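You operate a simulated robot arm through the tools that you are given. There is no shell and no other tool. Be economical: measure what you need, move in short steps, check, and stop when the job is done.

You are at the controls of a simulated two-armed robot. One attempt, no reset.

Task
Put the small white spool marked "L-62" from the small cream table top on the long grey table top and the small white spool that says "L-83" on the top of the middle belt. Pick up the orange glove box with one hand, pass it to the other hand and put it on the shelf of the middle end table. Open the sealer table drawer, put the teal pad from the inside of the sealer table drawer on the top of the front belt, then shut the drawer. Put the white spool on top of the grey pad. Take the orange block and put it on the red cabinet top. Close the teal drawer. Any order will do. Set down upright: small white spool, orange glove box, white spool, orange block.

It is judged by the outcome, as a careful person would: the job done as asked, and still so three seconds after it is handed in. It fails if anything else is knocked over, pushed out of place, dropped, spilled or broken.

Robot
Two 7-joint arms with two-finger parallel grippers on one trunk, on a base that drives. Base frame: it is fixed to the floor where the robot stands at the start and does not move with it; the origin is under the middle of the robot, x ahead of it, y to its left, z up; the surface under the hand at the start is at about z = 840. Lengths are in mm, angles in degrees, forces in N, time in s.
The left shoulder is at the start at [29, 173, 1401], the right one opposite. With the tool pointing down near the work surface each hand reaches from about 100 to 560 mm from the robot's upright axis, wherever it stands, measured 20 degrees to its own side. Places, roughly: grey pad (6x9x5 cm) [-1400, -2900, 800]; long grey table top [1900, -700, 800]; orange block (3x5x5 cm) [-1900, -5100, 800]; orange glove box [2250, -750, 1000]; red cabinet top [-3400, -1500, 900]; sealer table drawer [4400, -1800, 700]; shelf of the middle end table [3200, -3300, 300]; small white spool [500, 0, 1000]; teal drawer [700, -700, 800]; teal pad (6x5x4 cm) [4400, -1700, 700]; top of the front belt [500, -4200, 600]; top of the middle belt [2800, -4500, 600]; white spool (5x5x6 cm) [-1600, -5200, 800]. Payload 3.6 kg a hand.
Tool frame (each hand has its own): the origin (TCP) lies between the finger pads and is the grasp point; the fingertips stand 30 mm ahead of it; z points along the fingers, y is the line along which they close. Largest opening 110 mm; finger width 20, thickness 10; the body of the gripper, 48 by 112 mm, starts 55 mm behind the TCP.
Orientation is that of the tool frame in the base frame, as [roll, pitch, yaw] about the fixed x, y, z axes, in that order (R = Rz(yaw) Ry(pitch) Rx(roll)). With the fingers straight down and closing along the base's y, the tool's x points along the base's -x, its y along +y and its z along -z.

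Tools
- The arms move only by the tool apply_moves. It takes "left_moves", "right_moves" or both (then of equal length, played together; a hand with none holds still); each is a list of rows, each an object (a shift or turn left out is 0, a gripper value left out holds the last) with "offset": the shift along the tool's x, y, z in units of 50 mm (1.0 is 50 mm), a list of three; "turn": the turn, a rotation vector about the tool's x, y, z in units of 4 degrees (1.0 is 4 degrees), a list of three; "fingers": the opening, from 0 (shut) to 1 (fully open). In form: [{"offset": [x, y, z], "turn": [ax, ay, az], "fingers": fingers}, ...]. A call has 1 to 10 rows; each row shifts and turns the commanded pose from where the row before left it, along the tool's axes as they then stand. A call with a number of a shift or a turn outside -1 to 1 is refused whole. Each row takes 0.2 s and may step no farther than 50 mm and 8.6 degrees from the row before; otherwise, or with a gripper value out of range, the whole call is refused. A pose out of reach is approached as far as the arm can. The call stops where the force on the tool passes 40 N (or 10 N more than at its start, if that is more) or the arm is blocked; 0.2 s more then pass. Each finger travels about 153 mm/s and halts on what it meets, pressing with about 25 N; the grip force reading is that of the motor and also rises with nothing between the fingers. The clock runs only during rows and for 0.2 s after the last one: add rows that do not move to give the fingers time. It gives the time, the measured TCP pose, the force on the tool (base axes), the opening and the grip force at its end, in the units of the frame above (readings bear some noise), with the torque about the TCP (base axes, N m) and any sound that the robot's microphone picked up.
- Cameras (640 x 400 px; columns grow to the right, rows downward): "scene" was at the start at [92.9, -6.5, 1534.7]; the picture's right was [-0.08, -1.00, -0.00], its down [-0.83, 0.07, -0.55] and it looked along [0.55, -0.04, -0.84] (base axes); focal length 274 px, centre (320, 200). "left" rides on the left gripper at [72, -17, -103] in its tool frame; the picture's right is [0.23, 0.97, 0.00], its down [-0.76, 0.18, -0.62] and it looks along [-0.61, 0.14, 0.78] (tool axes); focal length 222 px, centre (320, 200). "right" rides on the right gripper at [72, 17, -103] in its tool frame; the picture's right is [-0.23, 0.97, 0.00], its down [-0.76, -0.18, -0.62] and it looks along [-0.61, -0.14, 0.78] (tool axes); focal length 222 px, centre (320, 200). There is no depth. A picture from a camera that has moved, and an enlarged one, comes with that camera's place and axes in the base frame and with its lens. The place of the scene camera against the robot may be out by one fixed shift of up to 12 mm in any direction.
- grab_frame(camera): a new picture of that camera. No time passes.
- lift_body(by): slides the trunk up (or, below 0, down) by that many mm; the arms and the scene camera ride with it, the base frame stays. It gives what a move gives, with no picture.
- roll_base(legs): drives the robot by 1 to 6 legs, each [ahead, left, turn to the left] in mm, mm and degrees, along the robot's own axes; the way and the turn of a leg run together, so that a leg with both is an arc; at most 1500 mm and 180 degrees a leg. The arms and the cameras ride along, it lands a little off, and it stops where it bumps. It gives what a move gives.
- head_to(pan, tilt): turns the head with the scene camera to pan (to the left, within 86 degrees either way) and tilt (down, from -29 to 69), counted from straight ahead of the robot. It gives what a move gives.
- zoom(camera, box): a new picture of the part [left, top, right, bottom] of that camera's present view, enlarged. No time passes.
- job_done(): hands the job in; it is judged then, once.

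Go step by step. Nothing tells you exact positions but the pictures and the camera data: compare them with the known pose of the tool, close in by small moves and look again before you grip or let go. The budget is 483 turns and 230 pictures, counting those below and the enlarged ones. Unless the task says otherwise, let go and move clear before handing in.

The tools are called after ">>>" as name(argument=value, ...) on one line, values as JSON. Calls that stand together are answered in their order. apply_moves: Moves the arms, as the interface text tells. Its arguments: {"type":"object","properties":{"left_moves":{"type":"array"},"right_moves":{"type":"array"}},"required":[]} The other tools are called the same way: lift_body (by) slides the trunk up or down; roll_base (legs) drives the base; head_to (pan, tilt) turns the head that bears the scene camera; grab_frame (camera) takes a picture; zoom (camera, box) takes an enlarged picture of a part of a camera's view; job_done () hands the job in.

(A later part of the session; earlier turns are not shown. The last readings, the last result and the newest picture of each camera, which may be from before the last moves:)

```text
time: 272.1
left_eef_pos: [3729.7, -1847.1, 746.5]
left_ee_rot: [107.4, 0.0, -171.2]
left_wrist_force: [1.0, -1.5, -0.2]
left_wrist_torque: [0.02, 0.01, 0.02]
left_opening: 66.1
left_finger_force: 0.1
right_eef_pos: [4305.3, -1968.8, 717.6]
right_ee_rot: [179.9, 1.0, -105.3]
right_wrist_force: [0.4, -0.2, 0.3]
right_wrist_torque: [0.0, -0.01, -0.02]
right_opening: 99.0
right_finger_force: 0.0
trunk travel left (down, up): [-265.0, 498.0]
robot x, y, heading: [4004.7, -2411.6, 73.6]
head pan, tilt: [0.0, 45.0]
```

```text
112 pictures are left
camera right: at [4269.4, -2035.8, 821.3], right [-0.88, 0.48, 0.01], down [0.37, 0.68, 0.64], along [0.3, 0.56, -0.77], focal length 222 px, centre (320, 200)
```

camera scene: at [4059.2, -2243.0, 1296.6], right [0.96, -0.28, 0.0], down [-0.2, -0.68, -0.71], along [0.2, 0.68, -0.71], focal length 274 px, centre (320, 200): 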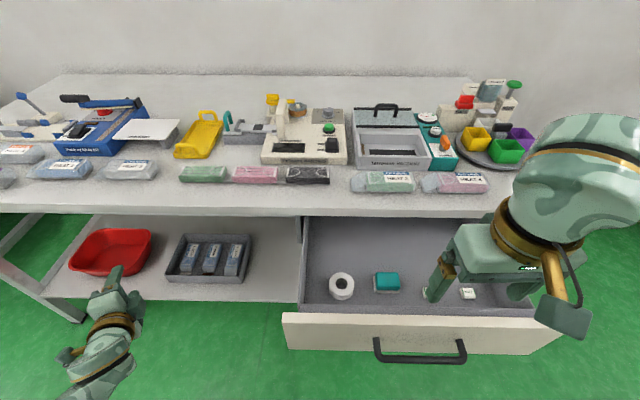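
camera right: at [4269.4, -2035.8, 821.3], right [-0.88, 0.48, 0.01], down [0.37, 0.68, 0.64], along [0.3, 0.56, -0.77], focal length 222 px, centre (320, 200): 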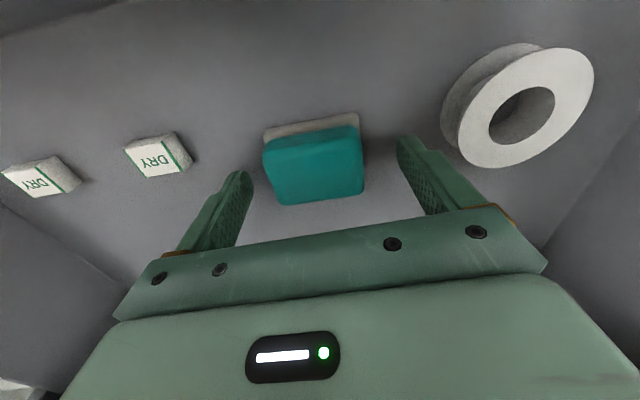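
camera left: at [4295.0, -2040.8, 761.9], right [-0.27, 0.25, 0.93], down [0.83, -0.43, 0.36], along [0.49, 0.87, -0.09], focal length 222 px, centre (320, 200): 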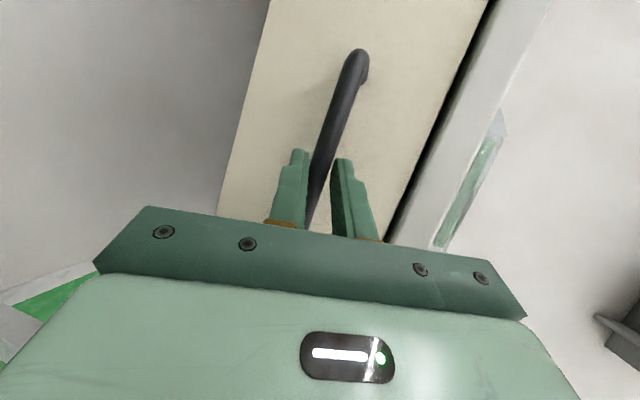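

>>> apply_moves(right_moves=[{"offset": [0, 0, 0.3]}, {"offset": [0, 0, 0.2]}])

>>> grab_frame(camera="right")

```text
time: 272.5
left_eef_pos: [3730.1, -1848.2, 748.4]
left_ee_rot: [107.4, -0.1, -171.2]
left_wrist_force: [0.1, -0.3, -0.7]
left_wrist_torque: [-0.02, -0.01, 0.04]
left_opening: 66.0
left_finger_force: 0.0
right_eef_pos: [4306.3, -1961.9, 710.2]
right_ee_rot: [179.8, 1.8, -105.6]
right_wrist_force: [2.6, -0.2, 25.8]
right_wrist_torque: [-0.66, -1.31, 0.19]
right_opening: 99.8
right_finger_force: 1.2
trunk travel left (down, up): [-265.0, 498.0]
robot x, y, heading: [4009.7, -2410.7, 73.5]
head pan, tilt: [0.0, 45.0]
stopped in row 2 (right hand): the force on the tool passed its limit at 52 N (the readings are from after the stop); the commanded pose is now the measured one
```

```text
111 pictures are left
camera right: at [4270.3, -2031.8, 813.9], right [-0.88, 0.48, 0.01], down [0.37, 0.67, 0.65], along [0.3, 0.57, -0.76], focal length 222 px, centre (320, 200)
```

right: 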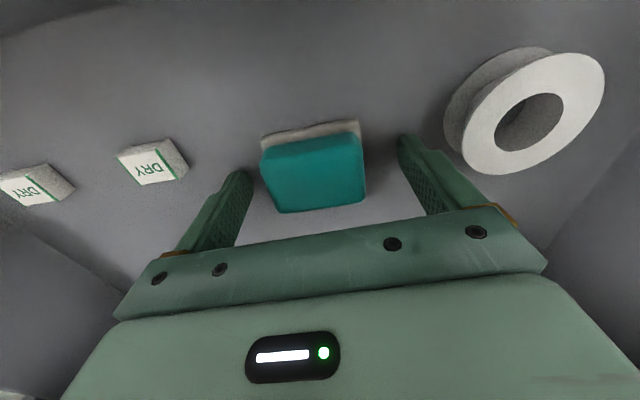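

The fingertips touched the drawer floor at z≈680, so the pad sits higher than I had estimated. I'll shift back 14 mm and up slightly, then grip.

>>> apply_moves(right_moves=[{"offset": [0.0, 0, -0.1]}, {"offset": [0.28, 0, 0]}, {"fingers": 0.3}, {}, {}, {}])

>>> grab_frame(camera="right")

```text
time: 273.9
left_eef_pos: [3728.8, -1847.4, 746.8]
left_ee_rot: [107.4, -0.1, -171.1]
left_wrist_force: [0.3, -0.5, -0.5]
left_wrist_torque: [0.02, 0.04, 0.0]
left_opening: 66.1
left_finger_force: 0.1
right_eef_pos: [4302.8, -1978.2, 713.1]
right_ee_rot: [179.8, 1.6, -105.5]
right_wrist_force: [1.2, 1.5, -0.3]
right_wrist_torque: [-0.01, 0.0, -0.03]
right_opening: 59.5
right_finger_force: 24.9
trunk travel left (down, up): [-265.0, 498.0]
robot x, y, heading: [4009.1, -2412.5, 73.8]
head pan, tilt: [0.0, 45.0]
```

```text
110 pictures are left
camera right: at [4265.9, -2047.1, 816.0], right [-0.88, 0.48, 0.01], down [0.37, 0.67, 0.64], along [0.3, 0.57, -0.77], focal length 222 px, centre (320, 200)
```

right: 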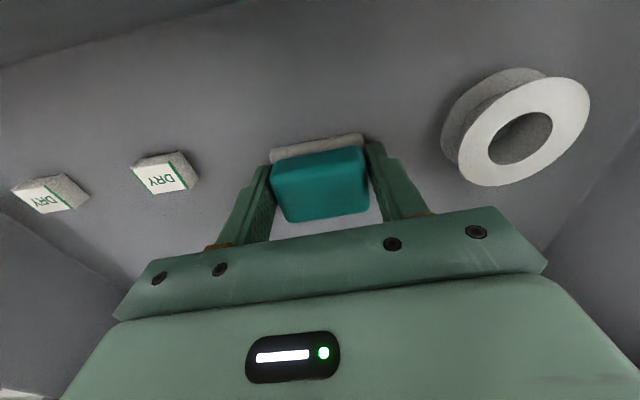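

Gripped. Lifting straight up.

>>> apply_moves(right_moves=[{"offset": [0, 0, -0.5]}, {"offset": [0, 0, -0.9]}, {"offset": [0, 0, -0.9]}, {"offset": [0, 0, -0.9]}, {"offset": [0, 0, -0.9]}, {"offset": [0, 0, -0.9]}, {"offset": [0, 0, -0.9]}])

>>> grab_frame(camera="right")

```text
time: 275.5
left_eef_pos: [3727.8, -1847.3, 747.1]
left_ee_rot: [107.4, -0.2, -171.2]
left_wrist_force: [0.2, -0.3, -0.2]
left_wrist_torque: [0.0, 0.02, 0.02]
left_opening: 65.9
left_finger_force: 0.0
right_eef_pos: [4299.8, -1987.3, 1009.1]
right_ee_rot: [179.8, 1.7, -105.4]
right_wrist_force: [-0.1, 0.5, -0.5]
right_wrist_torque: [0.0, -0.02, -0.02]
right_opening: 59.4
right_finger_force: 25.4
trunk travel left (down, up): [-265.0, 498.0]
robot x, y, heading: [4007.9, -2416.4, 74.0]
head pan, tilt: [0.0, 45.0]
```

```text
109 pictures are left
camera right: at [4265.0, -2056.7, 1111.9], right [-0.88, 0.48, 0.01], down [0.37, 0.67, 0.64], along [0.3, 0.57, -0.77], focal length 222 px, centre (320, 200)
```

right: 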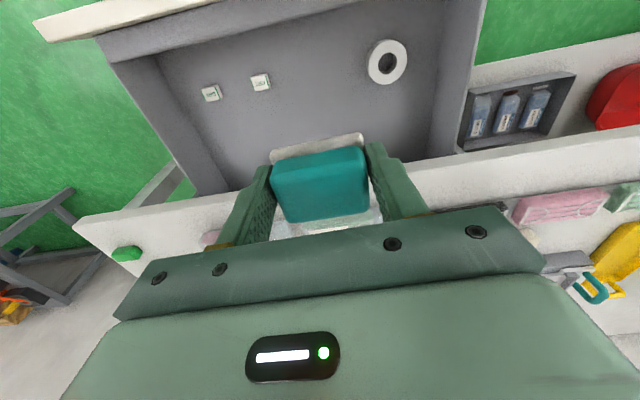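

Pad lifted out. I'll retract the right hand, then move the left hand in front of the drawer to push it shut.

>>> apply_moves(right_moves=[{"offset": [0.7, 0, 0]}, {"offset": [0.7, 0, 0]}, {"offset": [0.7, 0, 0]}, {"offset": [0.7, 0, 0]}])

>>> roll_base(legs=[[-270, 0, 0], [0, -625, 0]])

>>> grab_frame(camera="left")

>>> grab_frame(camera="scene")

```text
time: 276.5
left_eef_pos: [3729.3, -1846.3, 746.7]
left_ee_rot: [107.4, -0.1, -171.3]
left_wrist_force: [0.3, -0.5, 0.1]
left_wrist_torque: [0.0, -0.04, -0.01]
left_opening: 65.8
left_finger_force: 0.2
right_eef_pos: [4264.8, -2120.5, 1004.6]
right_ee_rot: [179.8, 1.6, -105.5]
right_wrist_force: [0.1, -0.3, -0.6]
right_wrist_torque: [-0.04, -0.03, -0.01]
right_opening: 59.2
right_finger_force: 25.3
trunk travel left (down, up): [-265.0, 498.0]
robot x, y, heading: [4007.9, -2413.5, 73.7]
head pan, tilt: [0.0, 45.0]
```

```text
time: 281.6
left_eef_pos: [4258.7, -2287.3, 746.8]
left_ee_rot: [107.4, -0.1, -170.4]
left_wrist_force: [-0.1, -0.3, 0.3]
left_wrist_torque: [0.03, 0.0, -0.01]
left_opening: 65.9
left_finger_force: 0.1
right_eef_pos: [4799.2, -2551.8, 1005.4]
right_ee_rot: [179.9, 1.7, -104.7]
right_wrist_force: [-1.1, -0.2, -0.3]
right_wrist_torque: [-0.02, 0.03, 0.02]
right_opening: 58.8
right_finger_force: 24.9
trunk travel left (down, up): [-265.0, 498.0]
robot x, y, heading: [4545.2, -2845.9, 74.3]
head pan, tilt: [0.0, 45.0]
```

```text
108 pictures are left
camera left: at [4205.4, -2401.1, 762.9], right [-0.27, 0.25, 0.93], down [0.84, -0.41, 0.35], along [0.47, 0.88, -0.1], focal length 222 px, centre (320, 200)
```

left: 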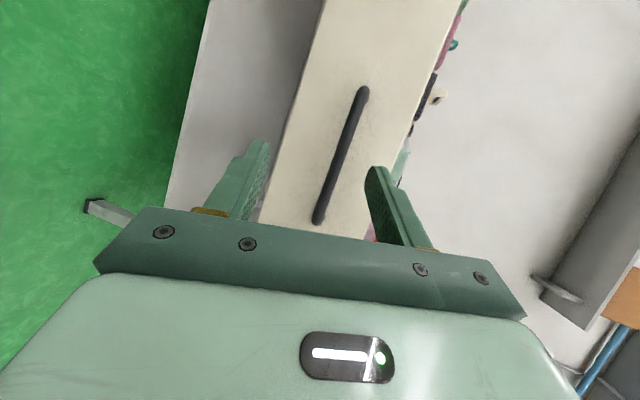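

```text
107 pictures are left
camera scene: at [4595.6, -2678.5, 1296.7], right [0.96, -0.27, 0.0], down [-0.19, -0.68, -0.71], along [0.19, 0.68, -0.71], focal length 274 px, centre (320, 200)
```

scene: 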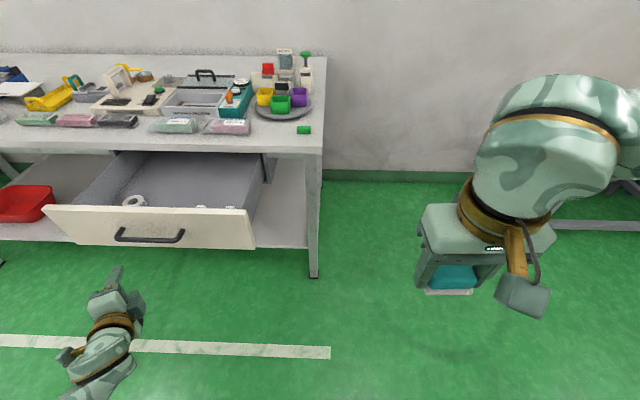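

Lined up. Pushing the drawer shut by driving forward.

>>> roll_base(legs=[[0, 0, -0.8], [330, 0, 0]])

>>> grab_frame(camera="scene")

```text
time: 284.1
left_eef_pos: [4364.4, -1966.4, 747.1]
left_ee_rot: [107.5, -0.1, -171.5]
left_wrist_force: [-0.4, 0.4, 1.0]
left_wrist_torque: [0.04, 0.0, -0.01]
left_opening: 66.0
left_finger_force: 0.0
right_eef_pos: [4896.8, -2240.9, 1005.3]
right_ee_rot: [179.8, 1.6, -105.8]
right_wrist_force: [-1.0, -0.2, -0.1]
right_wrist_torque: [0.02, -0.03, -0.04]
right_opening: 59.1
right_finger_force: 25.2
trunk travel left (down, up): [-265.0, 498.0]
robot x, y, heading: [4635.2, -2532.2, 73.4]
head pan, tilt: [0.0, 45.0]
```

```text
106 pictures are left
camera scene: at [4691.8, -2364.4, 1296.6], right [0.96, -0.29, 0.0], down [-0.2, -0.68, -0.71], along [0.2, 0.68, -0.71], focal length 274 px, centre (320, 200)
```

scene: 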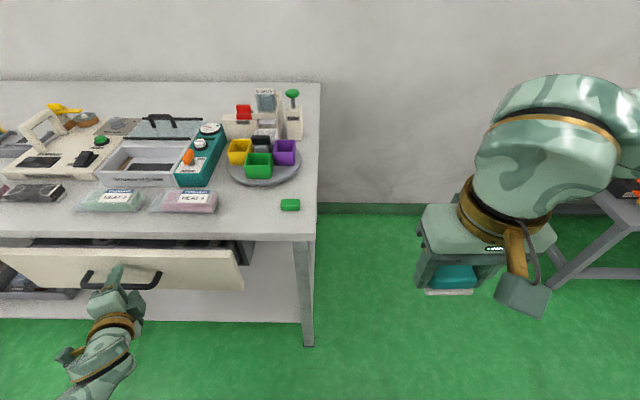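

>>> roll_base(legs=[[45, 0, 0]])

>>> grab_frame(camera="scene")

```text
time: 285.0
left_eef_pos: [4377.2, -1924.4, 746.0]
left_ee_rot: [107.5, -0.1, -171.5]
left_wrist_force: [0.5, 0.5, 0.0]
left_wrist_torque: [0.0, -0.01, 0.02]
left_opening: 65.8
left_finger_force: 0.1
right_eef_pos: [4910.4, -2198.0, 1004.7]
right_ee_rot: [179.8, 1.6, -105.8]
right_wrist_force: [0.7, 0.5, -0.5]
right_wrist_torque: [0.03, 0.0, 0.02]
right_opening: 59.0
right_finger_force: 25.1
trunk travel left (down, up): [-265.0, 498.0]
robot x, y, heading: [4650.8, -2488.2, 73.0]
head pan, tilt: [0.0, 45.0]
```

```text
105 pictures are left
camera scene: at [4705.2, -2320.4, 1296.3], right [0.96, -0.29, 0.0], down [-0.2, -0.68, -0.71], along [0.2, 0.68, -0.71], focal length 274 px, centre (320, 200)
```

scene: 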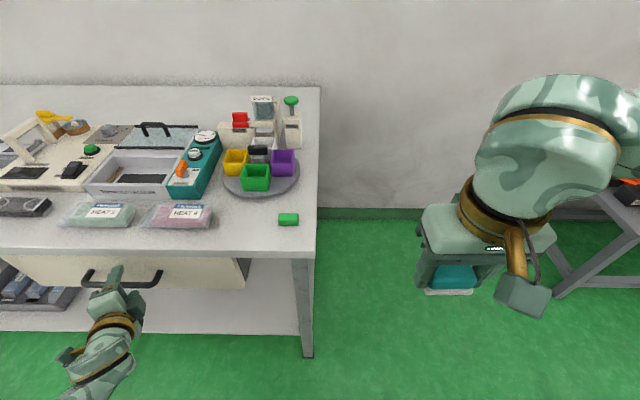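

>>> apply_moves(left_moves=[{"offset": [-0.08, 0.055, 0.175]}, {"offset": [-0.08, 0.055, 0.175]}, {"offset": [-0.08, 0.055, 0.175]}, {"offset": [-0.08, 0.055, 0.175]}])

>>> zoom(camera="scene", box=[0, 200, 320, 360])

```text
time: 285.6
left_eef_pos: [4378.2, -1919.0, 748.3]
left_ee_rot: [107.5, -0.3, -171.2]
left_wrist_force: [1.8, -29.7, 10.1]
left_wrist_torque: [1.4, 0.02, -0.14]
left_opening: 66.7
left_finger_force: 0.7
right_eef_pos: [4909.2, -2203.6, 1006.5]
right_ee_rot: [179.6, 1.8, -105.6]
right_wrist_force: [-0.4, -0.6, -0.4]
right_wrist_torque: [0.0, 0.01, 0.0]
right_opening: 59.1
right_finger_force: 24.8
trunk travel left (down, up): [-265.0, 498.0]
robot x, y, heading: [4651.8, -2492.5, 73.2]
head pan, tilt: [0.0, 45.0]
stopped in row 2 (left hand): the force on the tool passed its limit at 46 N (the readings are from after the stop); the commanded pose is now the measured one
```

```text
2.00 times, centred on (160, 280) of scene
camera zoom: at [4704.6, -2327.7, 1297.4], right [0.96, -0.28, 0.0], down [-0.2, -0.68, -0.71], along [0.2, 0.68, -0.71], focal length 548 px, centre (640, 40)
```

zoom: 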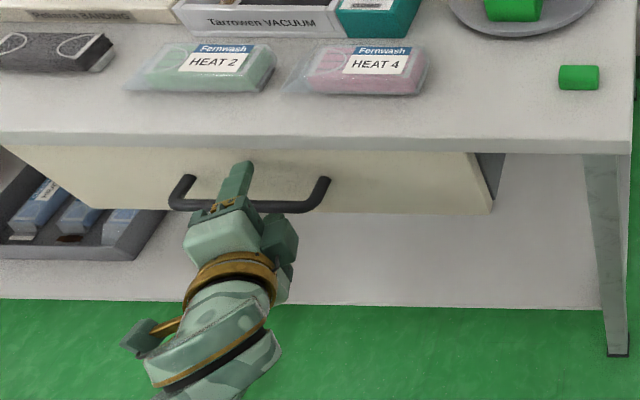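

The drawer hit its stop, so it is shut. Backing off.

>>> roll_base(legs=[[-300, 0, 0]])

>>> grab_frame(camera="scene")

```text
time: 287.6
left_eef_pos: [4292.7, -2201.8, 746.0]
left_ee_rot: [107.6, -0.3, -171.3]
left_wrist_force: [0.1, -0.1, 0.0]
left_wrist_torque: [0.0, 0.02, 0.01]
left_opening: 65.7
left_finger_force: 0.1
right_eef_pos: [4822.1, -2488.2, 1006.9]
right_ee_rot: [179.8, 1.6, -105.7]
right_wrist_force: [0.2, -0.6, -0.9]
right_wrist_torque: [0.02, -0.01, 0.01]
right_opening: 58.9
right_finger_force: 25.2
trunk travel left (down, up): [-265.0, 498.0]
robot x, y, heading: [4563.8, -2780.5, 73.4]
head pan, tilt: [0.0, 45.0]
```

```text
103 pictures are left
camera scene: at [4617.9, -2612.2, 1296.9], right [0.96, -0.29, 0.0], down [-0.2, -0.68, -0.71], along [0.2, 0.68, -0.71], focal length 274 px, centre (320, 200)
```

scene: 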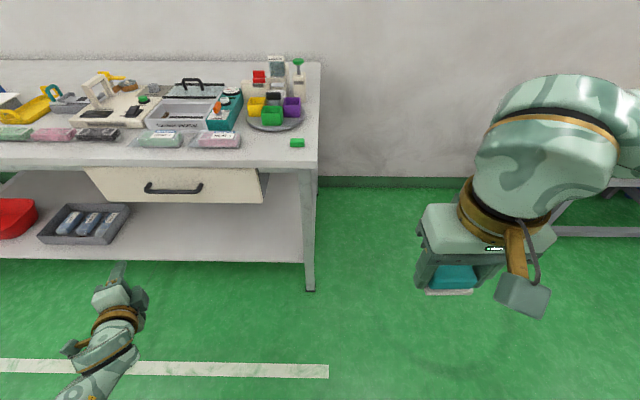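

The drawer is closed and the pad is held. Next is L-83: I'll raise the trunk and restore the left hand to tool-down with the side-reach yaw.

>>> lift_body(by=250)

>>> apply_moves(left_moves=[{"turn": [1, 0, 0], "fingers": 0.9}, {"turn": [1, 0, 0]}, {"turn": [1, 0, 0]}, {"turn": [1, 0, 0]}, {"turn": [1, 0, 0]}, {"turn": [1, 0, 0]}, {"turn": [1, 0, 0]}, {"turn": [1, 0, 0]}, {"turn": [1, 0, 0]}, {"turn": [1, 0, 0]}])

>>> apply_moves(left_moves=[{"offset": [0, 0.3, -0.6], "turn": [1, 0, 0]}, {"offset": [0, 0.3, -0.6], "turn": [1, 0, 0]}, {"offset": [0, 0.2, -0.6], "turn": [1, 0, 0]}, {"offset": [0, 0, -0.6], "turn": [1, 0, 0]}, {"offset": [0, 0, -0.6], "turn": [1, 0, 0]}, {"turn": [1, 0, 0]}, {"turn": [1, 0, 0]}, {"turn": [1, 0, 0]}])

>>> apply_moves(left_moves=[{"turn": [0, 0, -1]}, {"turn": [0, 0, -1]}, {"turn": [0, 0, -1]}, {"turn": [0, 0, -1]}, {"turn": [0, 0, -1]}, {"turn": [0, 0, -1]}, {"turn": [0, 0, -1]}, {"turn": [0, 0, -1]}, {"turn": [0, 0, -1]}, {"turn": [0, 0, -1]}])

```text
time: 290.2
left_eef_pos: [4293.0, -2201.1, 995.8]
left_ee_rot: [107.6, -0.1, -171.2]
left_wrist_force: [0.4, -0.6, 0.7]
left_wrist_torque: [0.0, 0.01, -0.03]
left_opening: 66.1
left_finger_force: 0.0
right_eef_pos: [4824.5, -2487.5, 1253.4]
right_ee_rot: [179.8, 1.5, -105.6]
right_wrist_force: [1.1, 0.3, 0.4]
right_wrist_torque: [0.0, 0.0, 0.03]
right_opening: 59.2
right_finger_force: 24.7
trunk travel left (down, up): [-515.0, 248.0]
robot x, y, heading: [4567.9, -2779.5, 73.5]
head pan, tilt: [0.0, 45.0]
```

```text
time: 292.4
left_eef_pos: [4292.6, -2200.2, 995.4]
left_ee_rot: [147.8, -0.3, -171.3]
left_wrist_force: [1.0, 0.0, -0.7]
left_wrist_torque: [0.02, 0.0, -0.01]
left_opening: 98.9
left_finger_force: 0.1
right_eef_pos: [4824.0, -2488.2, 1255.2]
right_ee_rot: [179.8, 1.4, -105.7]
right_wrist_force: [0.6, 0.5, -0.6]
right_wrist_torque: [-0.02, 0.0, -0.02]
right_opening: 59.1
right_finger_force: 25.2
trunk travel left (down, up): [-515.0, 248.0]
robot x, y, heading: [4567.2, -2781.1, 73.4]
head pan, tilt: [0.0, 45.0]
```

```text
time: 294.2
left_eef_pos: [4298.2, -2227.8, 1149.5]
left_ee_rot: [179.7, -0.3, -171.3]
left_wrist_force: [-0.3, 0.1, 0.0]
left_wrist_torque: [0.02, 0.0, 0.05]
left_opening: 98.6
left_finger_force: 0.1
right_eef_pos: [4823.5, -2488.2, 1256.0]
right_ee_rot: [179.7, 1.4, -105.8]
right_wrist_force: [-0.3, 0.6, 0.0]
right_wrist_torque: [-0.03, 0.02, 0.05]
right_opening: 58.8
right_finger_force: 25.0
trunk travel left (down, up): [-515.0, 248.0]
robot x, y, heading: [4565.8, -2775.2, 73.2]
head pan, tilt: [0.0, 45.0]
```

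```text
time: 296.4
left_eef_pos: [4297.5, -2227.6, 1152.4]
left_ee_rot: [179.7, 0.2, -131.3]
left_wrist_force: [0.0, 0.6, 1.0]
left_wrist_torque: [0.0, -0.02, -0.02]
left_opening: 99.1
left_finger_force: 0.1
right_eef_pos: [4824.3, -2488.3, 1256.3]
right_ee_rot: [179.8, 1.5, -105.7]
right_wrist_force: [0.8, 0.5, -0.7]
right_wrist_torque: [-0.02, -0.03, 0.0]
right_opening: 59.0
right_finger_force: 25.3
trunk travel left (down, up): [-515.0, 248.0]
robot x, y, heading: [4565.5, -2780.4, 73.4]
head pan, tilt: [0.0, 45.0]
```

>>> apply_moves(left_moves=[{"offset": [0.1, -0.3, 0], "turn": [0, 0, -1]}, {"offset": [0.1, -0.3, 0], "turn": [0, 0, -1]}, {"offset": [0.1, -0.3, 0], "turn": [0, 0, -1]}, {"offset": [0.1, -0.3, 0], "turn": [0, 0, -1]}, {"offset": [0.2, -0.3, 0], "turn": [0, 0, -1]}, {"offset": [0.3, -0.3, 0], "turn": [0, 0, -1]}, {"offset": [0.3, -0.2, 0], "turn": [0, 0, -1]}, {"offset": [0.4, -0.1, 0], "turn": [0, 0, -1]}, {"offset": [0.4, 0, 0], "turn": [0, 0, -1]}, {"offset": [0.4, 0, 0], "turn": [0, 0, -1]}])

>>> apply_moves(left_moves=[{"turn": [0, 0, -1]}, {"turn": [0, 0, -1]}, {"turn": [0, 0, -1]}, {"turn": [0, 0, -1]}, {"turn": [0, 0, -1]}, {"turn": [0, 0, -1]}, {"turn": [0, 0, -1]}, {"turn": [0, 0, -1]}])

>>> roll_base(legs=[[0, 1500, 0], [0, 1500, 0], [0, 1500, 0], [0, 1000, 0]])

```text
time: 298.6
left_eef_pos: [4352.4, -2391.4, 1150.2]
left_ee_rot: [179.7, 0.3, -91.3]
left_wrist_force: [-0.1, -0.2, -0.4]
left_wrist_torque: [0.0, 0.02, 0.01]
left_opening: 98.9
left_finger_force: 0.2
right_eef_pos: [4823.8, -2489.2, 1255.6]
right_ee_rot: [179.8, 1.6, -105.6]
right_wrist_force: [0.1, 0.0, -0.8]
right_wrist_torque: [0.01, -0.02, -0.02]
right_opening: 59.4
right_finger_force: 24.8
trunk travel left (down, up): [-515.0, 248.0]
robot x, y, heading: [4569.1, -2777.5, 73.7]
head pan, tilt: [0.0, 45.0]
```

```text
time: 300.4
left_eef_pos: [4352.2, -2390.0, 1148.2]
left_ee_rot: [179.9, 0.3, -59.2]
left_wrist_force: [-0.1, 0.4, 0.2]
left_wrist_torque: [-0.03, -0.04, 0.0]
left_opening: 99.1
left_finger_force: 0.1
right_eef_pos: [4822.9, -2488.7, 1255.2]
right_ee_rot: [179.8, 1.5, -105.6]
right_wrist_force: [0.1, 0.8, -0.2]
right_wrist_torque: [-0.02, -0.01, -0.02]
right_opening: 59.0
right_finger_force: 25.0
trunk travel left (down, up): [-515.0, 248.0]
robot x, y, heading: [4565.9, -2780.9, 73.2]
head pan, tilt: [0.0, 45.0]
```

```text
time: 326.6
left_eef_pos: [-878.0, -750.6, 1149.6]
left_ee_rot: [179.9, 0.4, -59.5]
left_wrist_force: [-0.3, -0.5, 0.2]
left_wrist_torque: [-0.01, 0.01, 0.01]
left_opening: 98.9
left_finger_force: 0.2
right_eef_pos: [-406.1, -848.7, 1254.8]
right_ee_rot: [179.8, 1.5, -105.9]
right_wrist_force: [0.9, 0.2, 0.0]
right_wrist_torque: [0.03, 0.02, -0.03]
right_opening: 59.0
right_finger_force: 25.2
trunk travel left (down, up): [-515.0, 248.0]
robot x, y, heading: [-667.5, -1143.2, 73.5]
head pan, tilt: [0.0, 45.0]
```

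>>> roll_base(legs=[[268, -262, 0], [0, 0, -164.5]])

>>> head_to(pan=50, tilt=40)

>>> grab_frame(camera="scene")

```text
time: 335.7
left_eef_pos: [-26.6, -1282.2, 1149.1]
left_ee_rot: [179.9, 0.4, 135.7]
left_wrist_force: [0.0, 0.0, -0.3]
left_wrist_torque: [-0.05, -0.02, 0.03]
left_opening: 99.0
left_finger_force: 0.0
right_eef_pos: [-508.1, -1309.4, 1255.6]
right_ee_rot: [179.8, 1.4, 89.2]
right_wrist_force: [0.2, -0.2, -1.0]
right_wrist_torque: [0.03, -0.01, 0.03]
right_opening: 59.0
right_finger_force: 24.5
trunk travel left (down, up): [-515.0, 248.0]
robot x, y, heading: [-335.5, -961.0, -91.8]
head pan, tilt: [0.0, 45.0]
```

```text
time: 336.9
left_eef_pos: [-26.8, -1281.5, 1149.6]
left_ee_rot: [179.9, 0.4, 135.5]
left_wrist_force: [0.1, 0.2, -1.1]
left_wrist_torque: [0.0, 0.01, 0.02]
left_opening: 98.9
left_finger_force: 0.0
right_eef_pos: [-507.6, -1310.1, 1255.1]
right_ee_rot: [179.8, 1.6, 89.1]
right_wrist_force: [0.7, 0.5, -0.2]
right_wrist_torque: [-0.02, 0.02, 0.0]
right_opening: 59.4
right_finger_force: 24.8
trunk travel left (down, up): [-515.0, 248.0]
robot x, y, heading: [-332.7, -961.8, -91.8]
head pan, tilt: [50.0, 40.0]
```

```text
102 pictures are left
camera scene: at [-269.5, -1040.7, 1557.1], right [-0.67, -0.75, 0.0], down [-0.48, 0.43, -0.77], along [0.57, -0.51, -0.64], focal length 274 px, centre (320, 200)
```

scene: 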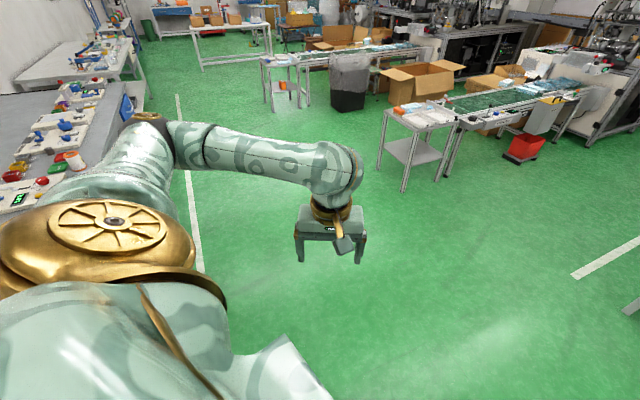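

I can see both belts and the glove box on its shelf from here. Moving to the spool pick position.

>>> roll_base(legs=[[0, 0, 0.8], [-995, 0, 0], [98, 339, 0]])

>>> grab_frame(camera="left")

```text
time: 344.2
left_eef_pos: [329.9, -401.4, 1148.4]
left_ee_rot: [179.9, 0.3, 137.2]
left_wrist_force: [-0.5, 0.3, -0.5]
left_wrist_torque: [0.01, -0.04, 0.01]
left_opening: 98.9
left_finger_force: 0.1
right_eef_pos: [-149.4, -441.6, 1255.6]
right_ee_rot: [179.8, 1.5, 90.8]
right_wrist_force: [0.0, 0.7, -1.3]
right_wrist_torque: [0.01, -0.02, -0.01]
right_opening: 59.0
right_finger_force: 24.4
trunk travel left (down, up): [-515.0, 248.0]
robot x, y, heading: [13.5, -89.1, -90.1]
head pan, tilt: [50.0, 40.0]
```

```text
101 pictures are left
camera left: at [265.1, -363.1, 1252.7], right [0.49, 0.87, 0.0], down [0.68, -0.38, 0.63], along [0.55, -0.31, -0.78], focal length 222 px, centre (320, 200)
```

left: 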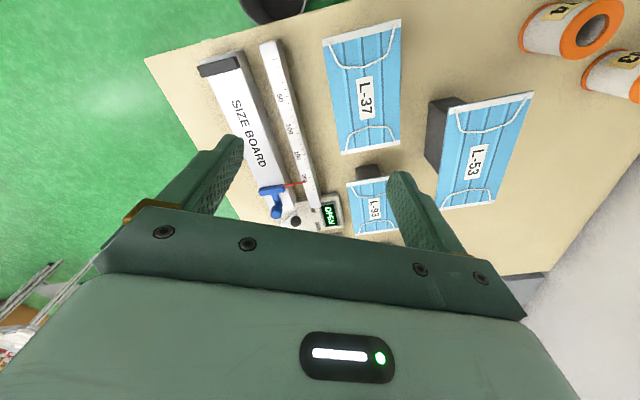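

>>> roll_base(legs=[[-25, 0, 0]])

>>> apply_moves(left_moves=[{"offset": [0.22, 0.86, 0]}, {"offset": [0.22, 0.86, 0]}, {"offset": [0.22, 0.86, 0]}, {"offset": [0.22, 0.86, 0]}, {"offset": [0.22, 0.86, 0]}, {"offset": [0.22, 0.86, 0]}, {"offset": [0.22, 0.86, 0]}, {"offset": [0.22, 0.86, 0]}, {"offset": [0.22, 0.86, 0]}])

>>> grab_frame(camera="left")

```text
time: 345.0
left_eef_pos: [329.2, -377.9, 1149.3]
left_ee_rot: [179.7, 0.4, 137.2]
left_wrist_force: [-0.3, -0.1, -0.6]
left_wrist_torque: [-0.01, -0.02, -0.02]
left_opening: 98.8
left_finger_force: 0.0
right_eef_pos: [-149.6, -418.5, 1254.4]
right_ee_rot: [179.8, 1.5, 90.8]
right_wrist_force: [-0.6, 0.0, -0.4]
right_wrist_torque: [0.01, -0.02, 0.02]
right_opening: 58.9
right_finger_force: 25.1
trunk travel left (down, up): [-515.0, 248.0]
robot x, y, heading: [13.4, -64.0, -90.1]
head pan, tilt: [50.0, 40.0]
```

```text
time: 347.0
left_eef_pos: [545.5, -45.7, 1139.8]
left_ee_rot: [-180.0, 0.6, 137.2]
left_wrist_force: [0.1, 1.4, 1.0]
left_wrist_torque: [-0.02, 0.0, 0.03]
left_opening: 99.1
left_finger_force: 0.1
left hand out of reach, approached as far as the arm can: row 3, 4, 5
right_eef_pos: [-148.3, -413.9, 1256.1]
right_ee_rot: [179.8, 1.8, 90.8]
right_wrist_force: [-0.5, -0.3, 0.0]
right_wrist_torque: [-0.01, -0.03, 0.03]
right_opening: 58.9
right_finger_force: 25.3
trunk travel left (down, up): [-515.0, 248.0]
robot x, y, heading: [10.9, -65.1, -90.4]
head pan, tilt: [50.0, 40.0]
```

```text
100 pictures are left
camera left: at [480.5, -8.2, 1241.9], right [0.49, 0.87, 0.0], down [0.68, -0.38, 0.63], along [0.55, -0.31, -0.78], focal length 222 px, centre (320, 200)
```

left: 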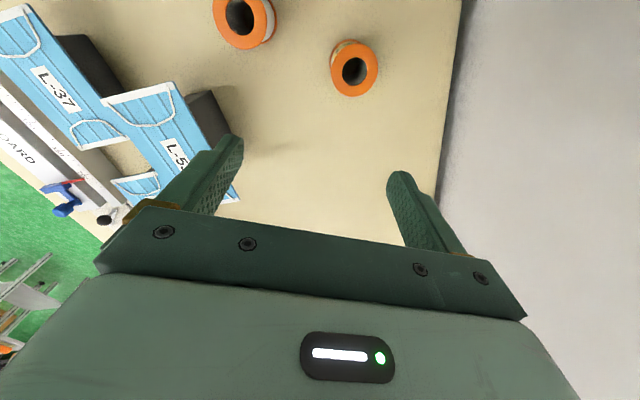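

>>> apply_moves(left_moves=[{"offset": [0.35, 0.36, 0.3]}, {"offset": [0.35, 0.36, 0.3]}, {"offset": [0, 0, 0.9]}, {"offset": [0, 0, 0.9]}, {"offset": [0, 0, 0.9]}])

>>> grab_frame(camera="left")

```text
time: 348.2
left_eef_pos: [546.5, 1.3, 972.2]
left_ee_rot: [180.0, 0.4, 137.1]
left_wrist_force: [-0.3, -0.5, -0.7]
left_wrist_torque: [0.01, 0.0, -0.03]
left_opening: 98.9
left_finger_force: 0.0
right_eef_pos: [-148.3, -416.2, 1255.1]
right_ee_rot: [179.8, 1.6, 91.0]
right_wrist_force: [0.5, 0.5, -0.7]
right_wrist_torque: [0.02, 0.0, -0.01]
right_opening: 59.2
right_finger_force: 25.4
trunk travel left (down, up): [-515.0, 248.0]
robot x, y, heading: [17.0, -65.4, -90.4]
head pan, tilt: [50.0, 40.0]
```

```text
99 pictures are left
camera left: at [480.3, 39.9, 1075.5], right [0.49, 0.87, 0.0], down [0.68, -0.38, 0.63], along [0.55, -0.31, -0.78], focal length 222 px, centre (320, 200)
```

left: 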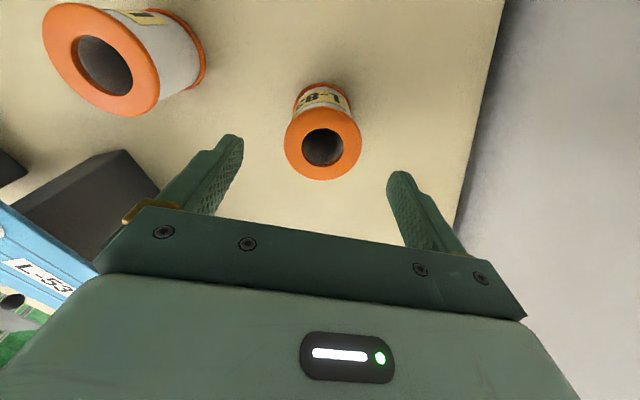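

>>> apply_moves(left_moves=[{"offset": [0.1, 0.04, 0.5]}, {"offset": [0, 0, 0.5]}, {"offset": [0, 0, 0.5]}, {"offset": [0, 0, 0.4]}])

>>> grab_frame(camera="left")

```text
time: 349.2
left_eef_pos: [544.8, 3.9, 878.0]
left_ee_rot: [179.9, 0.4, 137.3]
left_wrist_force: [0.0, -0.1, -0.4]
left_wrist_torque: [-0.01, -0.01, 0.0]
left_opening: 99.2
left_finger_force: 0.0
right_eef_pos: [-149.0, -416.6, 1255.2]
right_ee_rot: [179.8, 1.6, 90.8]
right_wrist_force: [-0.6, 0.5, -0.1]
right_wrist_torque: [0.0, 0.01, 0.0]
right_opening: 59.0
right_finger_force: 24.9
trunk travel left (down, up): [-515.0, 248.0]
robot x, y, heading: [16.0, -66.0, -90.5]
head pan, tilt: [50.0, 40.0]
```

```text
98 pictures are left
camera left: at [478.5, 42.5, 981.1], right [0.49, 0.87, 0.0], down [0.68, -0.38, 0.63], along [0.55, -0.31, -0.78], focal length 222 px, centre (320, 200)
```

left: 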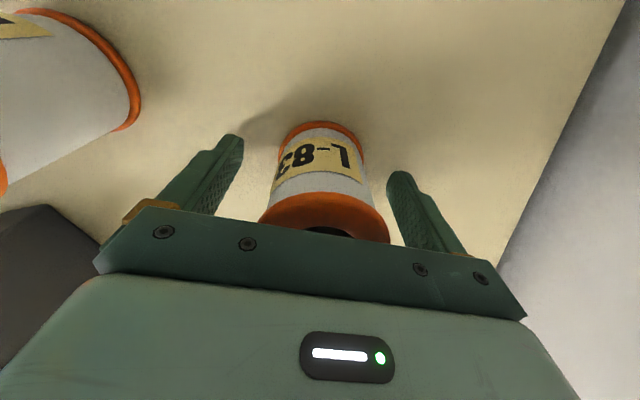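

It's L-83, well centred. Gripping and lifting.

>>> apply_moves(left_moves=[{"fingers": 0.2}, {}, {}, {}, {"offset": [0, 0, -0.3]}, {"offset": [0, 0, -0.9]}, {"offset": [0, 0, -0.9]}, {"offset": [0, 0, -0.9]}, {"offset": [0, 0, -0.9]}, {"offset": [0, 0, -0.9]}])

>>> apply_moves(left_moves=[{"offset": [-0.2, -0.86, 0]}, {"offset": [-0.2, -0.86, 0]}, {"offset": [-0.2, -0.86, 0]}, {"offset": [-0.2, -0.86, 0]}, {"offset": [-0.2, -0.86, 0]}, {"offset": [-0.2, -0.86, 0]}, {"offset": [-0.2, -0.86, 0]}, {"offset": [-0.2, -0.86, 0]}, {"offset": [-0.2, -0.86, 0]}])

>>> grab_frame(camera="left")

```text
time: 351.4
left_eef_pos: [541.5, 3.9, 1117.1]
left_ee_rot: [179.9, 0.4, 137.3]
left_wrist_force: [-0.4, 0.7, -1.4]
left_wrist_torque: [0.0, -0.01, 0.0]
left_opening: 58.9
left_finger_force: 25.1
right_eef_pos: [-149.4, -418.3, 1256.1]
right_ee_rot: [179.8, 1.6, 90.8]
right_wrist_force: [1.0, 0.5, -0.9]
right_wrist_torque: [0.02, 0.01, -0.01]
right_opening: 59.2
right_finger_force: 25.4
trunk travel left (down, up): [-515.0, 248.0]
robot x, y, heading: [11.3, -63.7, -90.2]
head pan, tilt: [50.0, 40.0]
```

```text
time: 353.4
left_eef_pos: [436.7, -302.0, 1064.9]
left_ee_rot: [-179.3, 0.1, 137.2]
left_wrist_force: [0.8, 1.1, -1.7]
left_wrist_torque: [0.0, -0.01, 0.01]
left_opening: 58.7
left_finger_force: 25.2
left hand out of reach, approached as far as the arm can: row 4, 5, 7, 8, 9
right_eef_pos: [-149.7, -418.7, 1254.7]
right_ee_rot: [179.8, 1.5, 90.8]
right_wrist_force: [-0.2, -0.5, 0.0]
right_wrist_torque: [-0.01, -0.03, 0.02]
right_opening: 59.1
right_finger_force: 24.9
trunk travel left (down, up): [-515.0, 248.0]
robot x, y, heading: [17.2, -66.2, -89.9]
head pan, tilt: [50.0, 40.0]
```

```text
97 pictures are left
camera left: at [373.1, -262.8, 1168.2], right [0.49, 0.87, -0.01], down [0.68, -0.38, 0.62], along [0.54, -0.32, -0.78], focal length 222 px, centre (320, 200)
```

left: 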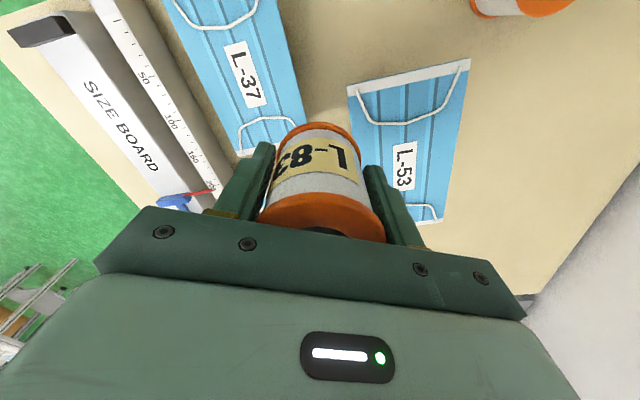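

L-83 held. Raising a bit and backing the base away from the table.

>>> apply_moves(left_moves=[{"offset": [0, 0, -0.8]}, {"offset": [0, 0, -0.8]}])

>>> roll_base(legs=[[0, -350, 0]])

>>> head_to(pan=60, tilt=50)

>>> grab_frame(camera="scene")

```text
time: 354.0
left_eef_pos: [471.0, -286.4, 1121.5]
left_ee_rot: [-179.6, 0.2, 137.3]
left_wrist_force: [-0.3, 0.0, -1.4]
left_wrist_torque: [-0.01, 0.03, 0.03]
left_opening: 58.8
left_finger_force: 25.3
left hand out of reach, approached as far as the arm can: row 1, 2
right_eef_pos: [-149.8, -417.7, 1256.3]
right_ee_rot: [179.8, 1.7, 90.8]
right_wrist_force: [0.0, -0.4, -0.4]
right_wrist_torque: [0.04, 0.03, 0.02]
right_opening: 58.9
right_finger_force: 24.9
trunk travel left (down, up): [-515.0, 248.0]
robot x, y, heading: [14.8, -63.5, -90.2]
head pan, tilt: [50.0, 40.0]
```

```text
time: 356.3
left_eef_pos: [117.2, -286.7, 1120.3]
left_ee_rot: [-179.6, 0.3, 137.2]
left_wrist_force: [-0.1, -0.2, -1.2]
left_wrist_torque: [0.01, -0.02, 0.0]
left_opening: 58.4
left_finger_force: 25.1
right_eef_pos: [-501.7, -415.9, 1255.2]
right_ee_rot: [179.8, 1.5, 90.7]
right_wrist_force: [0.8, -0.1, -0.2]
right_wrist_torque: [0.01, 0.0, 0.0]
right_opening: 59.1
right_finger_force: 25.1
trunk travel left (down, up): [-515.0, 248.0]
robot x, y, heading: [-340.3, -64.2, -90.1]
head pan, tilt: [50.0, 40.0]
```

```text
time: 357.0
left_eef_pos: [116.5, -287.2, 1119.3]
left_ee_rot: [-179.6, 0.3, 137.1]
left_wrist_force: [0.1, 0.3, -2.3]
left_wrist_torque: [-0.01, 0.02, 0.0]
left_opening: 58.6
left_finger_force: 25.3
right_eef_pos: [-502.8, -415.2, 1254.1]
right_ee_rot: [179.8, 1.5, 90.8]
right_wrist_force: [-0.7, -0.4, -0.2]
right_wrist_torque: [0.03, -0.04, 0.02]
right_opening: 58.9
right_finger_force: 24.7
trunk travel left (down, up): [-515.0, 248.0]
robot x, y, heading: [-337.2, -63.7, -90.1]
head pan, tilt: [60.0, 50.0]
```

```text
96 pictures are left
camera scene: at [-269.9, -125.1, 1542.9], right [-0.5, -0.86, 0.0], down [-0.66, 0.38, -0.64], along [0.56, -0.32, -0.77], focal length 274 px, centre (320, 200)
```

scene: 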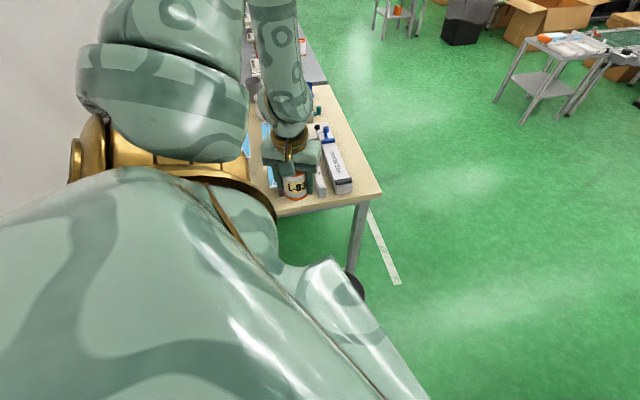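

Held. Driving to the aisle beside the middle belt.

>>> roll_base(legs=[[1374, -89, 0], [500, 1338, 0], [500, 1338, 0], [0, 0, -16.4], [950, 0, 0]])

>>> head_to(pan=45, tilt=40)

>>> grab_frame(camera="scene")

```text
time: 382.7
left_eef_pos: [2381.6, -3689.0, 1120.9]
left_ee_rot: [-179.5, 0.2, 123.0]
left_wrist_force: [0.4, -0.4, -1.4]
left_wrist_torque: [-0.02, 0.03, -0.01]
left_opening: 58.3
left_finger_force: 24.7
right_eef_pos: [1748.2, -3665.0, 1255.3]
right_ee_rot: [179.8, 1.5, 76.7]
right_wrist_force: [-0.1, -0.2, -1.0]
right_wrist_torque: [-0.01, 0.03, -0.01]
right_opening: 58.8
right_finger_force: 25.1
trunk travel left (down, up): [-515.0, 248.0]
robot x, y, heading: [1990.8, -3360.1, -104.2]
head pan, tilt: [60.0, 50.0]
```

```text
time: 383.5
left_eef_pos: [2381.9, -3688.8, 1119.5]
left_ee_rot: [-179.6, 0.2, 123.1]
left_wrist_force: [0.3, 0.4, -1.6]
left_wrist_torque: [-0.02, -0.01, 0.02]
left_opening: 58.1
left_finger_force: 25.2
right_eef_pos: [1748.7, -3663.3, 1254.0]
right_ee_rot: [179.8, 1.5, 76.7]
right_wrist_force: [0.3, 0.3, -0.8]
right_wrist_torque: [0.0, -0.02, 0.01]
right_opening: 59.1
right_finger_force: 25.3
trunk travel left (down, up): [-515.0, 248.0]
robot x, y, heading: [1991.8, -3363.6, -104.3]
head pan, tilt: [45.0, 40.0]
```

```text
95 pictures are left
camera scene: at [2034.1, -3456.9, 1557.0], right [-0.86, -0.51, 0.0], down [-0.33, 0.55, -0.77], along [0.39, -0.66, -0.64], focal length 274 px, centre (320, 200)
```

scene: 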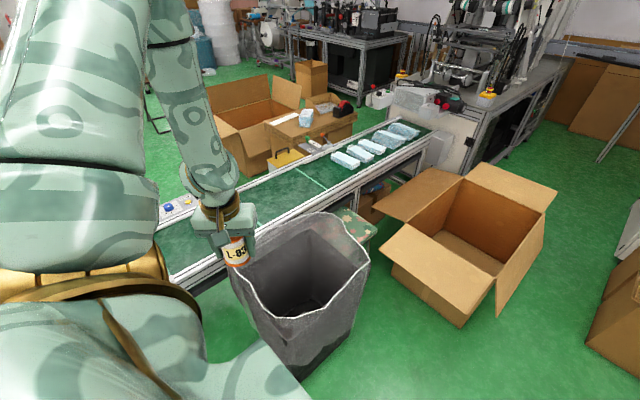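

The belt surface ahead of the bag is free. I'll approach with the belt on my left.

>>> roll_base(legs=[[0, 0, -2.2], [-20, 440, 0]])

>>> head_to(pan=70, tilt=50)

>>> grab_frame(camera="scene")

>>> grab_frame(camera="left")

```text
time: 386.6
left_eef_pos: [2808.3, -3810.1, 1121.1]
left_ee_rot: [-179.6, 0.2, 121.1]
left_wrist_force: [0.2, 0.8, -1.4]
left_wrist_torque: [0.04, -0.02, -0.01]
left_opening: 58.2
left_finger_force: 24.9
right_eef_pos: [2177.1, -3763.2, 1254.6]
right_ee_rot: [179.8, 1.5, 74.7]
right_wrist_force: [0.1, 1.4, -0.7]
right_wrist_torque: [0.01, -0.01, 0.0]
right_opening: 59.0
right_finger_force: 25.0
trunk travel left (down, up): [-515.0, 248.0]
robot x, y, heading: [2428.7, -3470.5, -106.5]
head pan, tilt: [45.0, 40.0]
```

```text
time: 387.5
left_eef_pos: [2807.4, -3809.3, 1120.2]
left_ee_rot: [-179.5, 0.3, 121.0]
left_wrist_force: [-0.6, 0.2, -1.5]
left_wrist_torque: [-0.03, -0.01, -0.04]
left_opening: 58.5
left_finger_force: 24.6
right_eef_pos: [2175.4, -3763.0, 1255.2]
right_ee_rot: [179.8, 1.4, 74.7]
right_wrist_force: [0.0, 0.3, -0.8]
right_wrist_torque: [0.02, 0.05, -0.01]
right_opening: 59.2
right_finger_force: 25.0
trunk travel left (down, up): [-515.0, 248.0]
robot x, y, heading: [2429.6, -3465.1, -106.1]
head pan, tilt: [70.0, 50.0]
```

```text
94 pictures are left
camera scene: at [2489.5, -3536.5, 1542.9], right [-0.59, -0.81, 0.0], down [-0.62, 0.45, -0.64], along [0.52, -0.38, -0.77], focal length 274 px, centre (320, 200)
```

scene: 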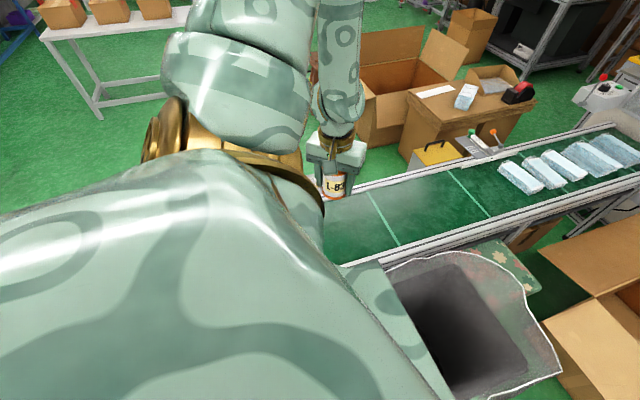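

```text
93 pictures are left
camera left: at [2756.7, -3755.1, 1224.2], right [0.72, 0.7, -0.01], down [0.55, -0.56, 0.63], along [0.43, -0.45, -0.78], focal length 222 px, centre (320, 200)
```

left: 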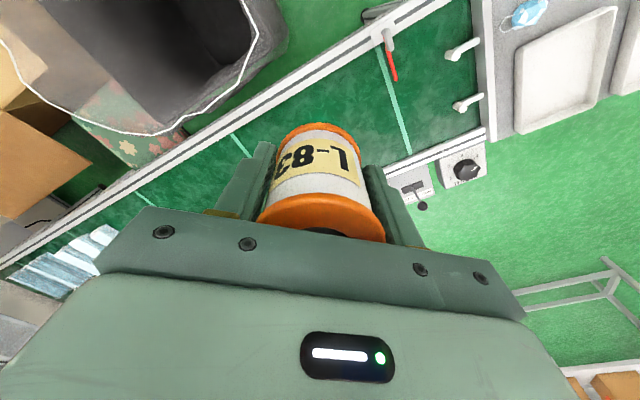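

The free green belt surface is just beyond the near rail. Moving the hand 95 mm further over the belt, then lowering the trunk.

>>> apply_moves(left_moves=[{"offset": [-0.47, 0.43, 0]}, {"offset": [-0.47, 0.43, 0]}, {"offset": [-0.47, 0.43, 0]}])

>>> lift_body(by=-260)

>>> grab_frame(camera="left")

```text
time: 388.3
left_eef_pos: [2900.6, -3837.1, 1120.6]
left_ee_rot: [-179.6, 0.2, 121.1]
left_wrist_force: [-0.5, 0.9, -0.4]
left_wrist_torque: [0.04, 0.0, 0.0]
left_opening: 58.1
left_finger_force: 25.1
right_eef_pos: [2177.5, -3762.6, 1256.1]
right_ee_rot: [179.9, 1.6, 74.7]
right_wrist_force: [-0.1, -0.3, -1.2]
right_wrist_torque: [-0.02, 0.02, 0.01]
right_opening: 58.9
right_finger_force: 25.2
trunk travel left (down, up): [-515.0, 248.0]
robot x, y, heading: [2431.7, -3465.7, -105.9]
head pan, tilt: [70.0, 50.0]
```

```text
time: 390.9
left_eef_pos: [2899.3, -3836.8, 859.9]
left_ee_rot: [-179.5, 0.3, 121.2]
left_wrist_force: [-0.6, 0.2, -0.8]
left_wrist_torque: [-0.03, 0.01, 0.02]
left_opening: 58.1
left_finger_force: 24.9
right_eef_pos: [2175.9, -3763.7, 995.1]
right_ee_rot: [179.7, 1.4, 74.7]
right_wrist_force: [0.4, 0.5, -0.1]
right_wrist_torque: [-0.01, -0.01, 0.01]
right_opening: 59.0
right_finger_force: 24.7
trunk travel left (down, up): [-255.0, 508.0]
robot x, y, heading: [2432.8, -3467.5, -106.1]
head pan, tilt: [70.0, 50.0]
```

```text
92 pictures are left
camera left: at [2848.9, -3781.8, 964.2], right [0.72, 0.7, -0.01], down [0.55, -0.56, 0.63], along [0.43, -0.45, -0.78], focal length 222 px, centre (320, 200)
```

left: 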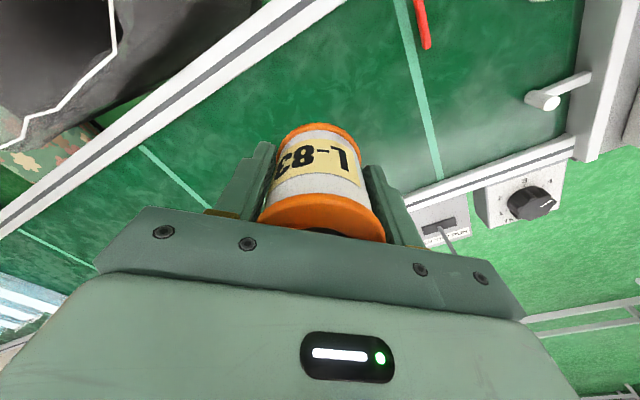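

>>> apply_moves(left_moves=[{"offset": [0, 0, 0.8]}, {"offset": [0, 0, 0.8]}, {"offset": [0, 0, 0.8]}, {"offset": [0, 0, 0.6]}])

>>> grab_frame(camera="left")

```text
time: 391.9
left_eef_pos: [2901.2, -3836.8, 708.1]
left_ee_rot: [-179.6, 0.3, 121.1]
left_wrist_force: [0.5, -1.0, -2.5]
left_wrist_torque: [0.0, 0.0, 0.02]
left_opening: 58.1
left_finger_force: 25.3
right_eef_pos: [2177.8, -3762.9, 994.4]
right_ee_rot: [179.8, 1.5, 74.7]
right_wrist_force: [0.5, -0.8, -0.9]
right_wrist_torque: [0.0, -0.02, -0.02]
right_opening: 58.7
right_finger_force: 24.3
trunk travel left (down, up): [-255.0, 508.0]
robot x, y, heading: [2433.1, -3467.6, -106.0]
head pan, tilt: [70.0, 50.0]
```

```text
91 pictures are left
camera left: at [2848.9, -3782.2, 812.0], right [0.72, 0.7, -0.01], down [0.55, -0.56, 0.63], along [0.43, -0.45, -0.78], focal length 222 px, centre (320, 200)
```

left: 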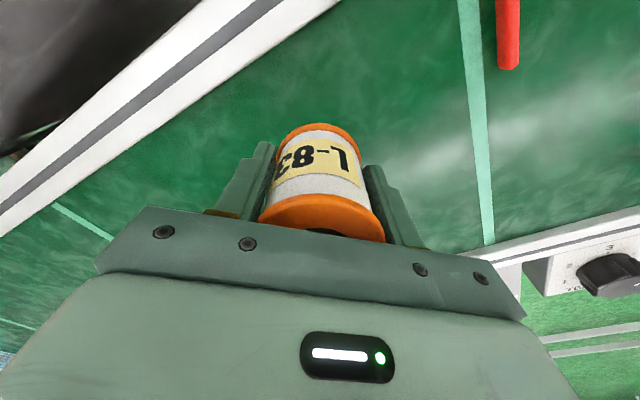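

>>> apply_moves(left_moves=[{"offset": [0, 0, 0.5]}, {"offset": [0, 0, 0.3]}, {"offset": [0, 0, 0.1]}, {"offset": [0, 0, 0.1]}])

```text
time: 392.9
left_eef_pos: [2899.2, -3837.4, 660.0]
left_ee_rot: [-179.5, 0.3, 121.1]
left_wrist_force: [0.1, -0.8, -1.9]
left_wrist_torque: [0.03, 0.0, -0.01]
left_opening: 58.1
left_finger_force: 25.1
right_eef_pos: [2177.1, -3763.1, 996.3]
right_ee_rot: [179.7, 1.6, 74.6]
right_wrist_force: [0.3, -0.6, -1.1]
right_wrist_torque: [-0.01, 0.0, 0.02]
right_opening: 58.9
right_finger_force: 24.8
trunk travel left (down, up): [-255.0, 508.0]
robot x, y, heading: [2433.5, -3467.1, -106.1]
head pan, tilt: [70.0, 50.0]
```

>>> apply_moves(left_moves=[{"offset": [0, 0, 0.1]}, {"offset": [0, 0, 0.1]}, {"offset": [0, 0, 0.1]}, {"offset": [0, 0, 0.1]}])

>>> grab_frame(camera="left")

```text
time: 393.7
left_eef_pos: [2897.9, -3835.6, 651.0]
left_ee_rot: [-179.8, 0.4, 121.1]
left_wrist_force: [-5.7, 6.0, 26.0]
left_wrist_torque: [0.64, -0.59, 0.12]
left_opening: 57.3
left_finger_force: 24.6
right_eef_pos: [2174.0, -3760.5, 995.0]
right_ee_rot: [179.8, 1.6, 74.8]
right_wrist_force: [0.3, -0.6, -1.2]
right_wrist_torque: [0.07, 0.0, 0.01]
right_opening: 58.9
right_finger_force: 24.9
trunk travel left (down, up): [-255.0, 508.0]
robot x, y, heading: [2428.6, -3468.0, -106.0]
head pan, tilt: [70.0, 50.0]
stopped in row 3 (left hand): the force on the tool passed its limit at 43 N (the readings are from after the stop); the commanded pose is now the measured one
```

```text
90 pictures are left
camera left: at [2847.0, -3782.5, 753.7], right [0.72, 0.7, -0.01], down [0.55, -0.55, 0.63], along [0.44, -0.45, -0.78], focal length 222 px, centre (320, 200)
```

left: 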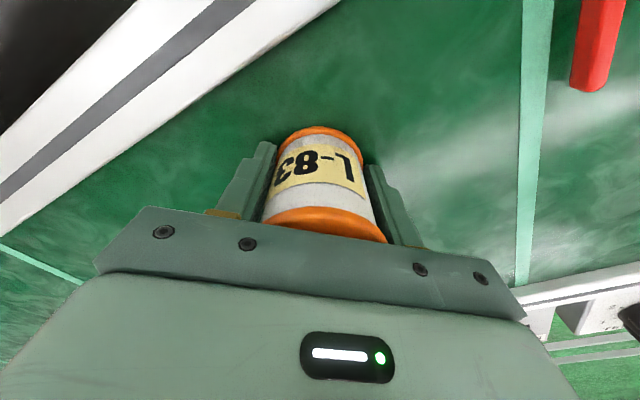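

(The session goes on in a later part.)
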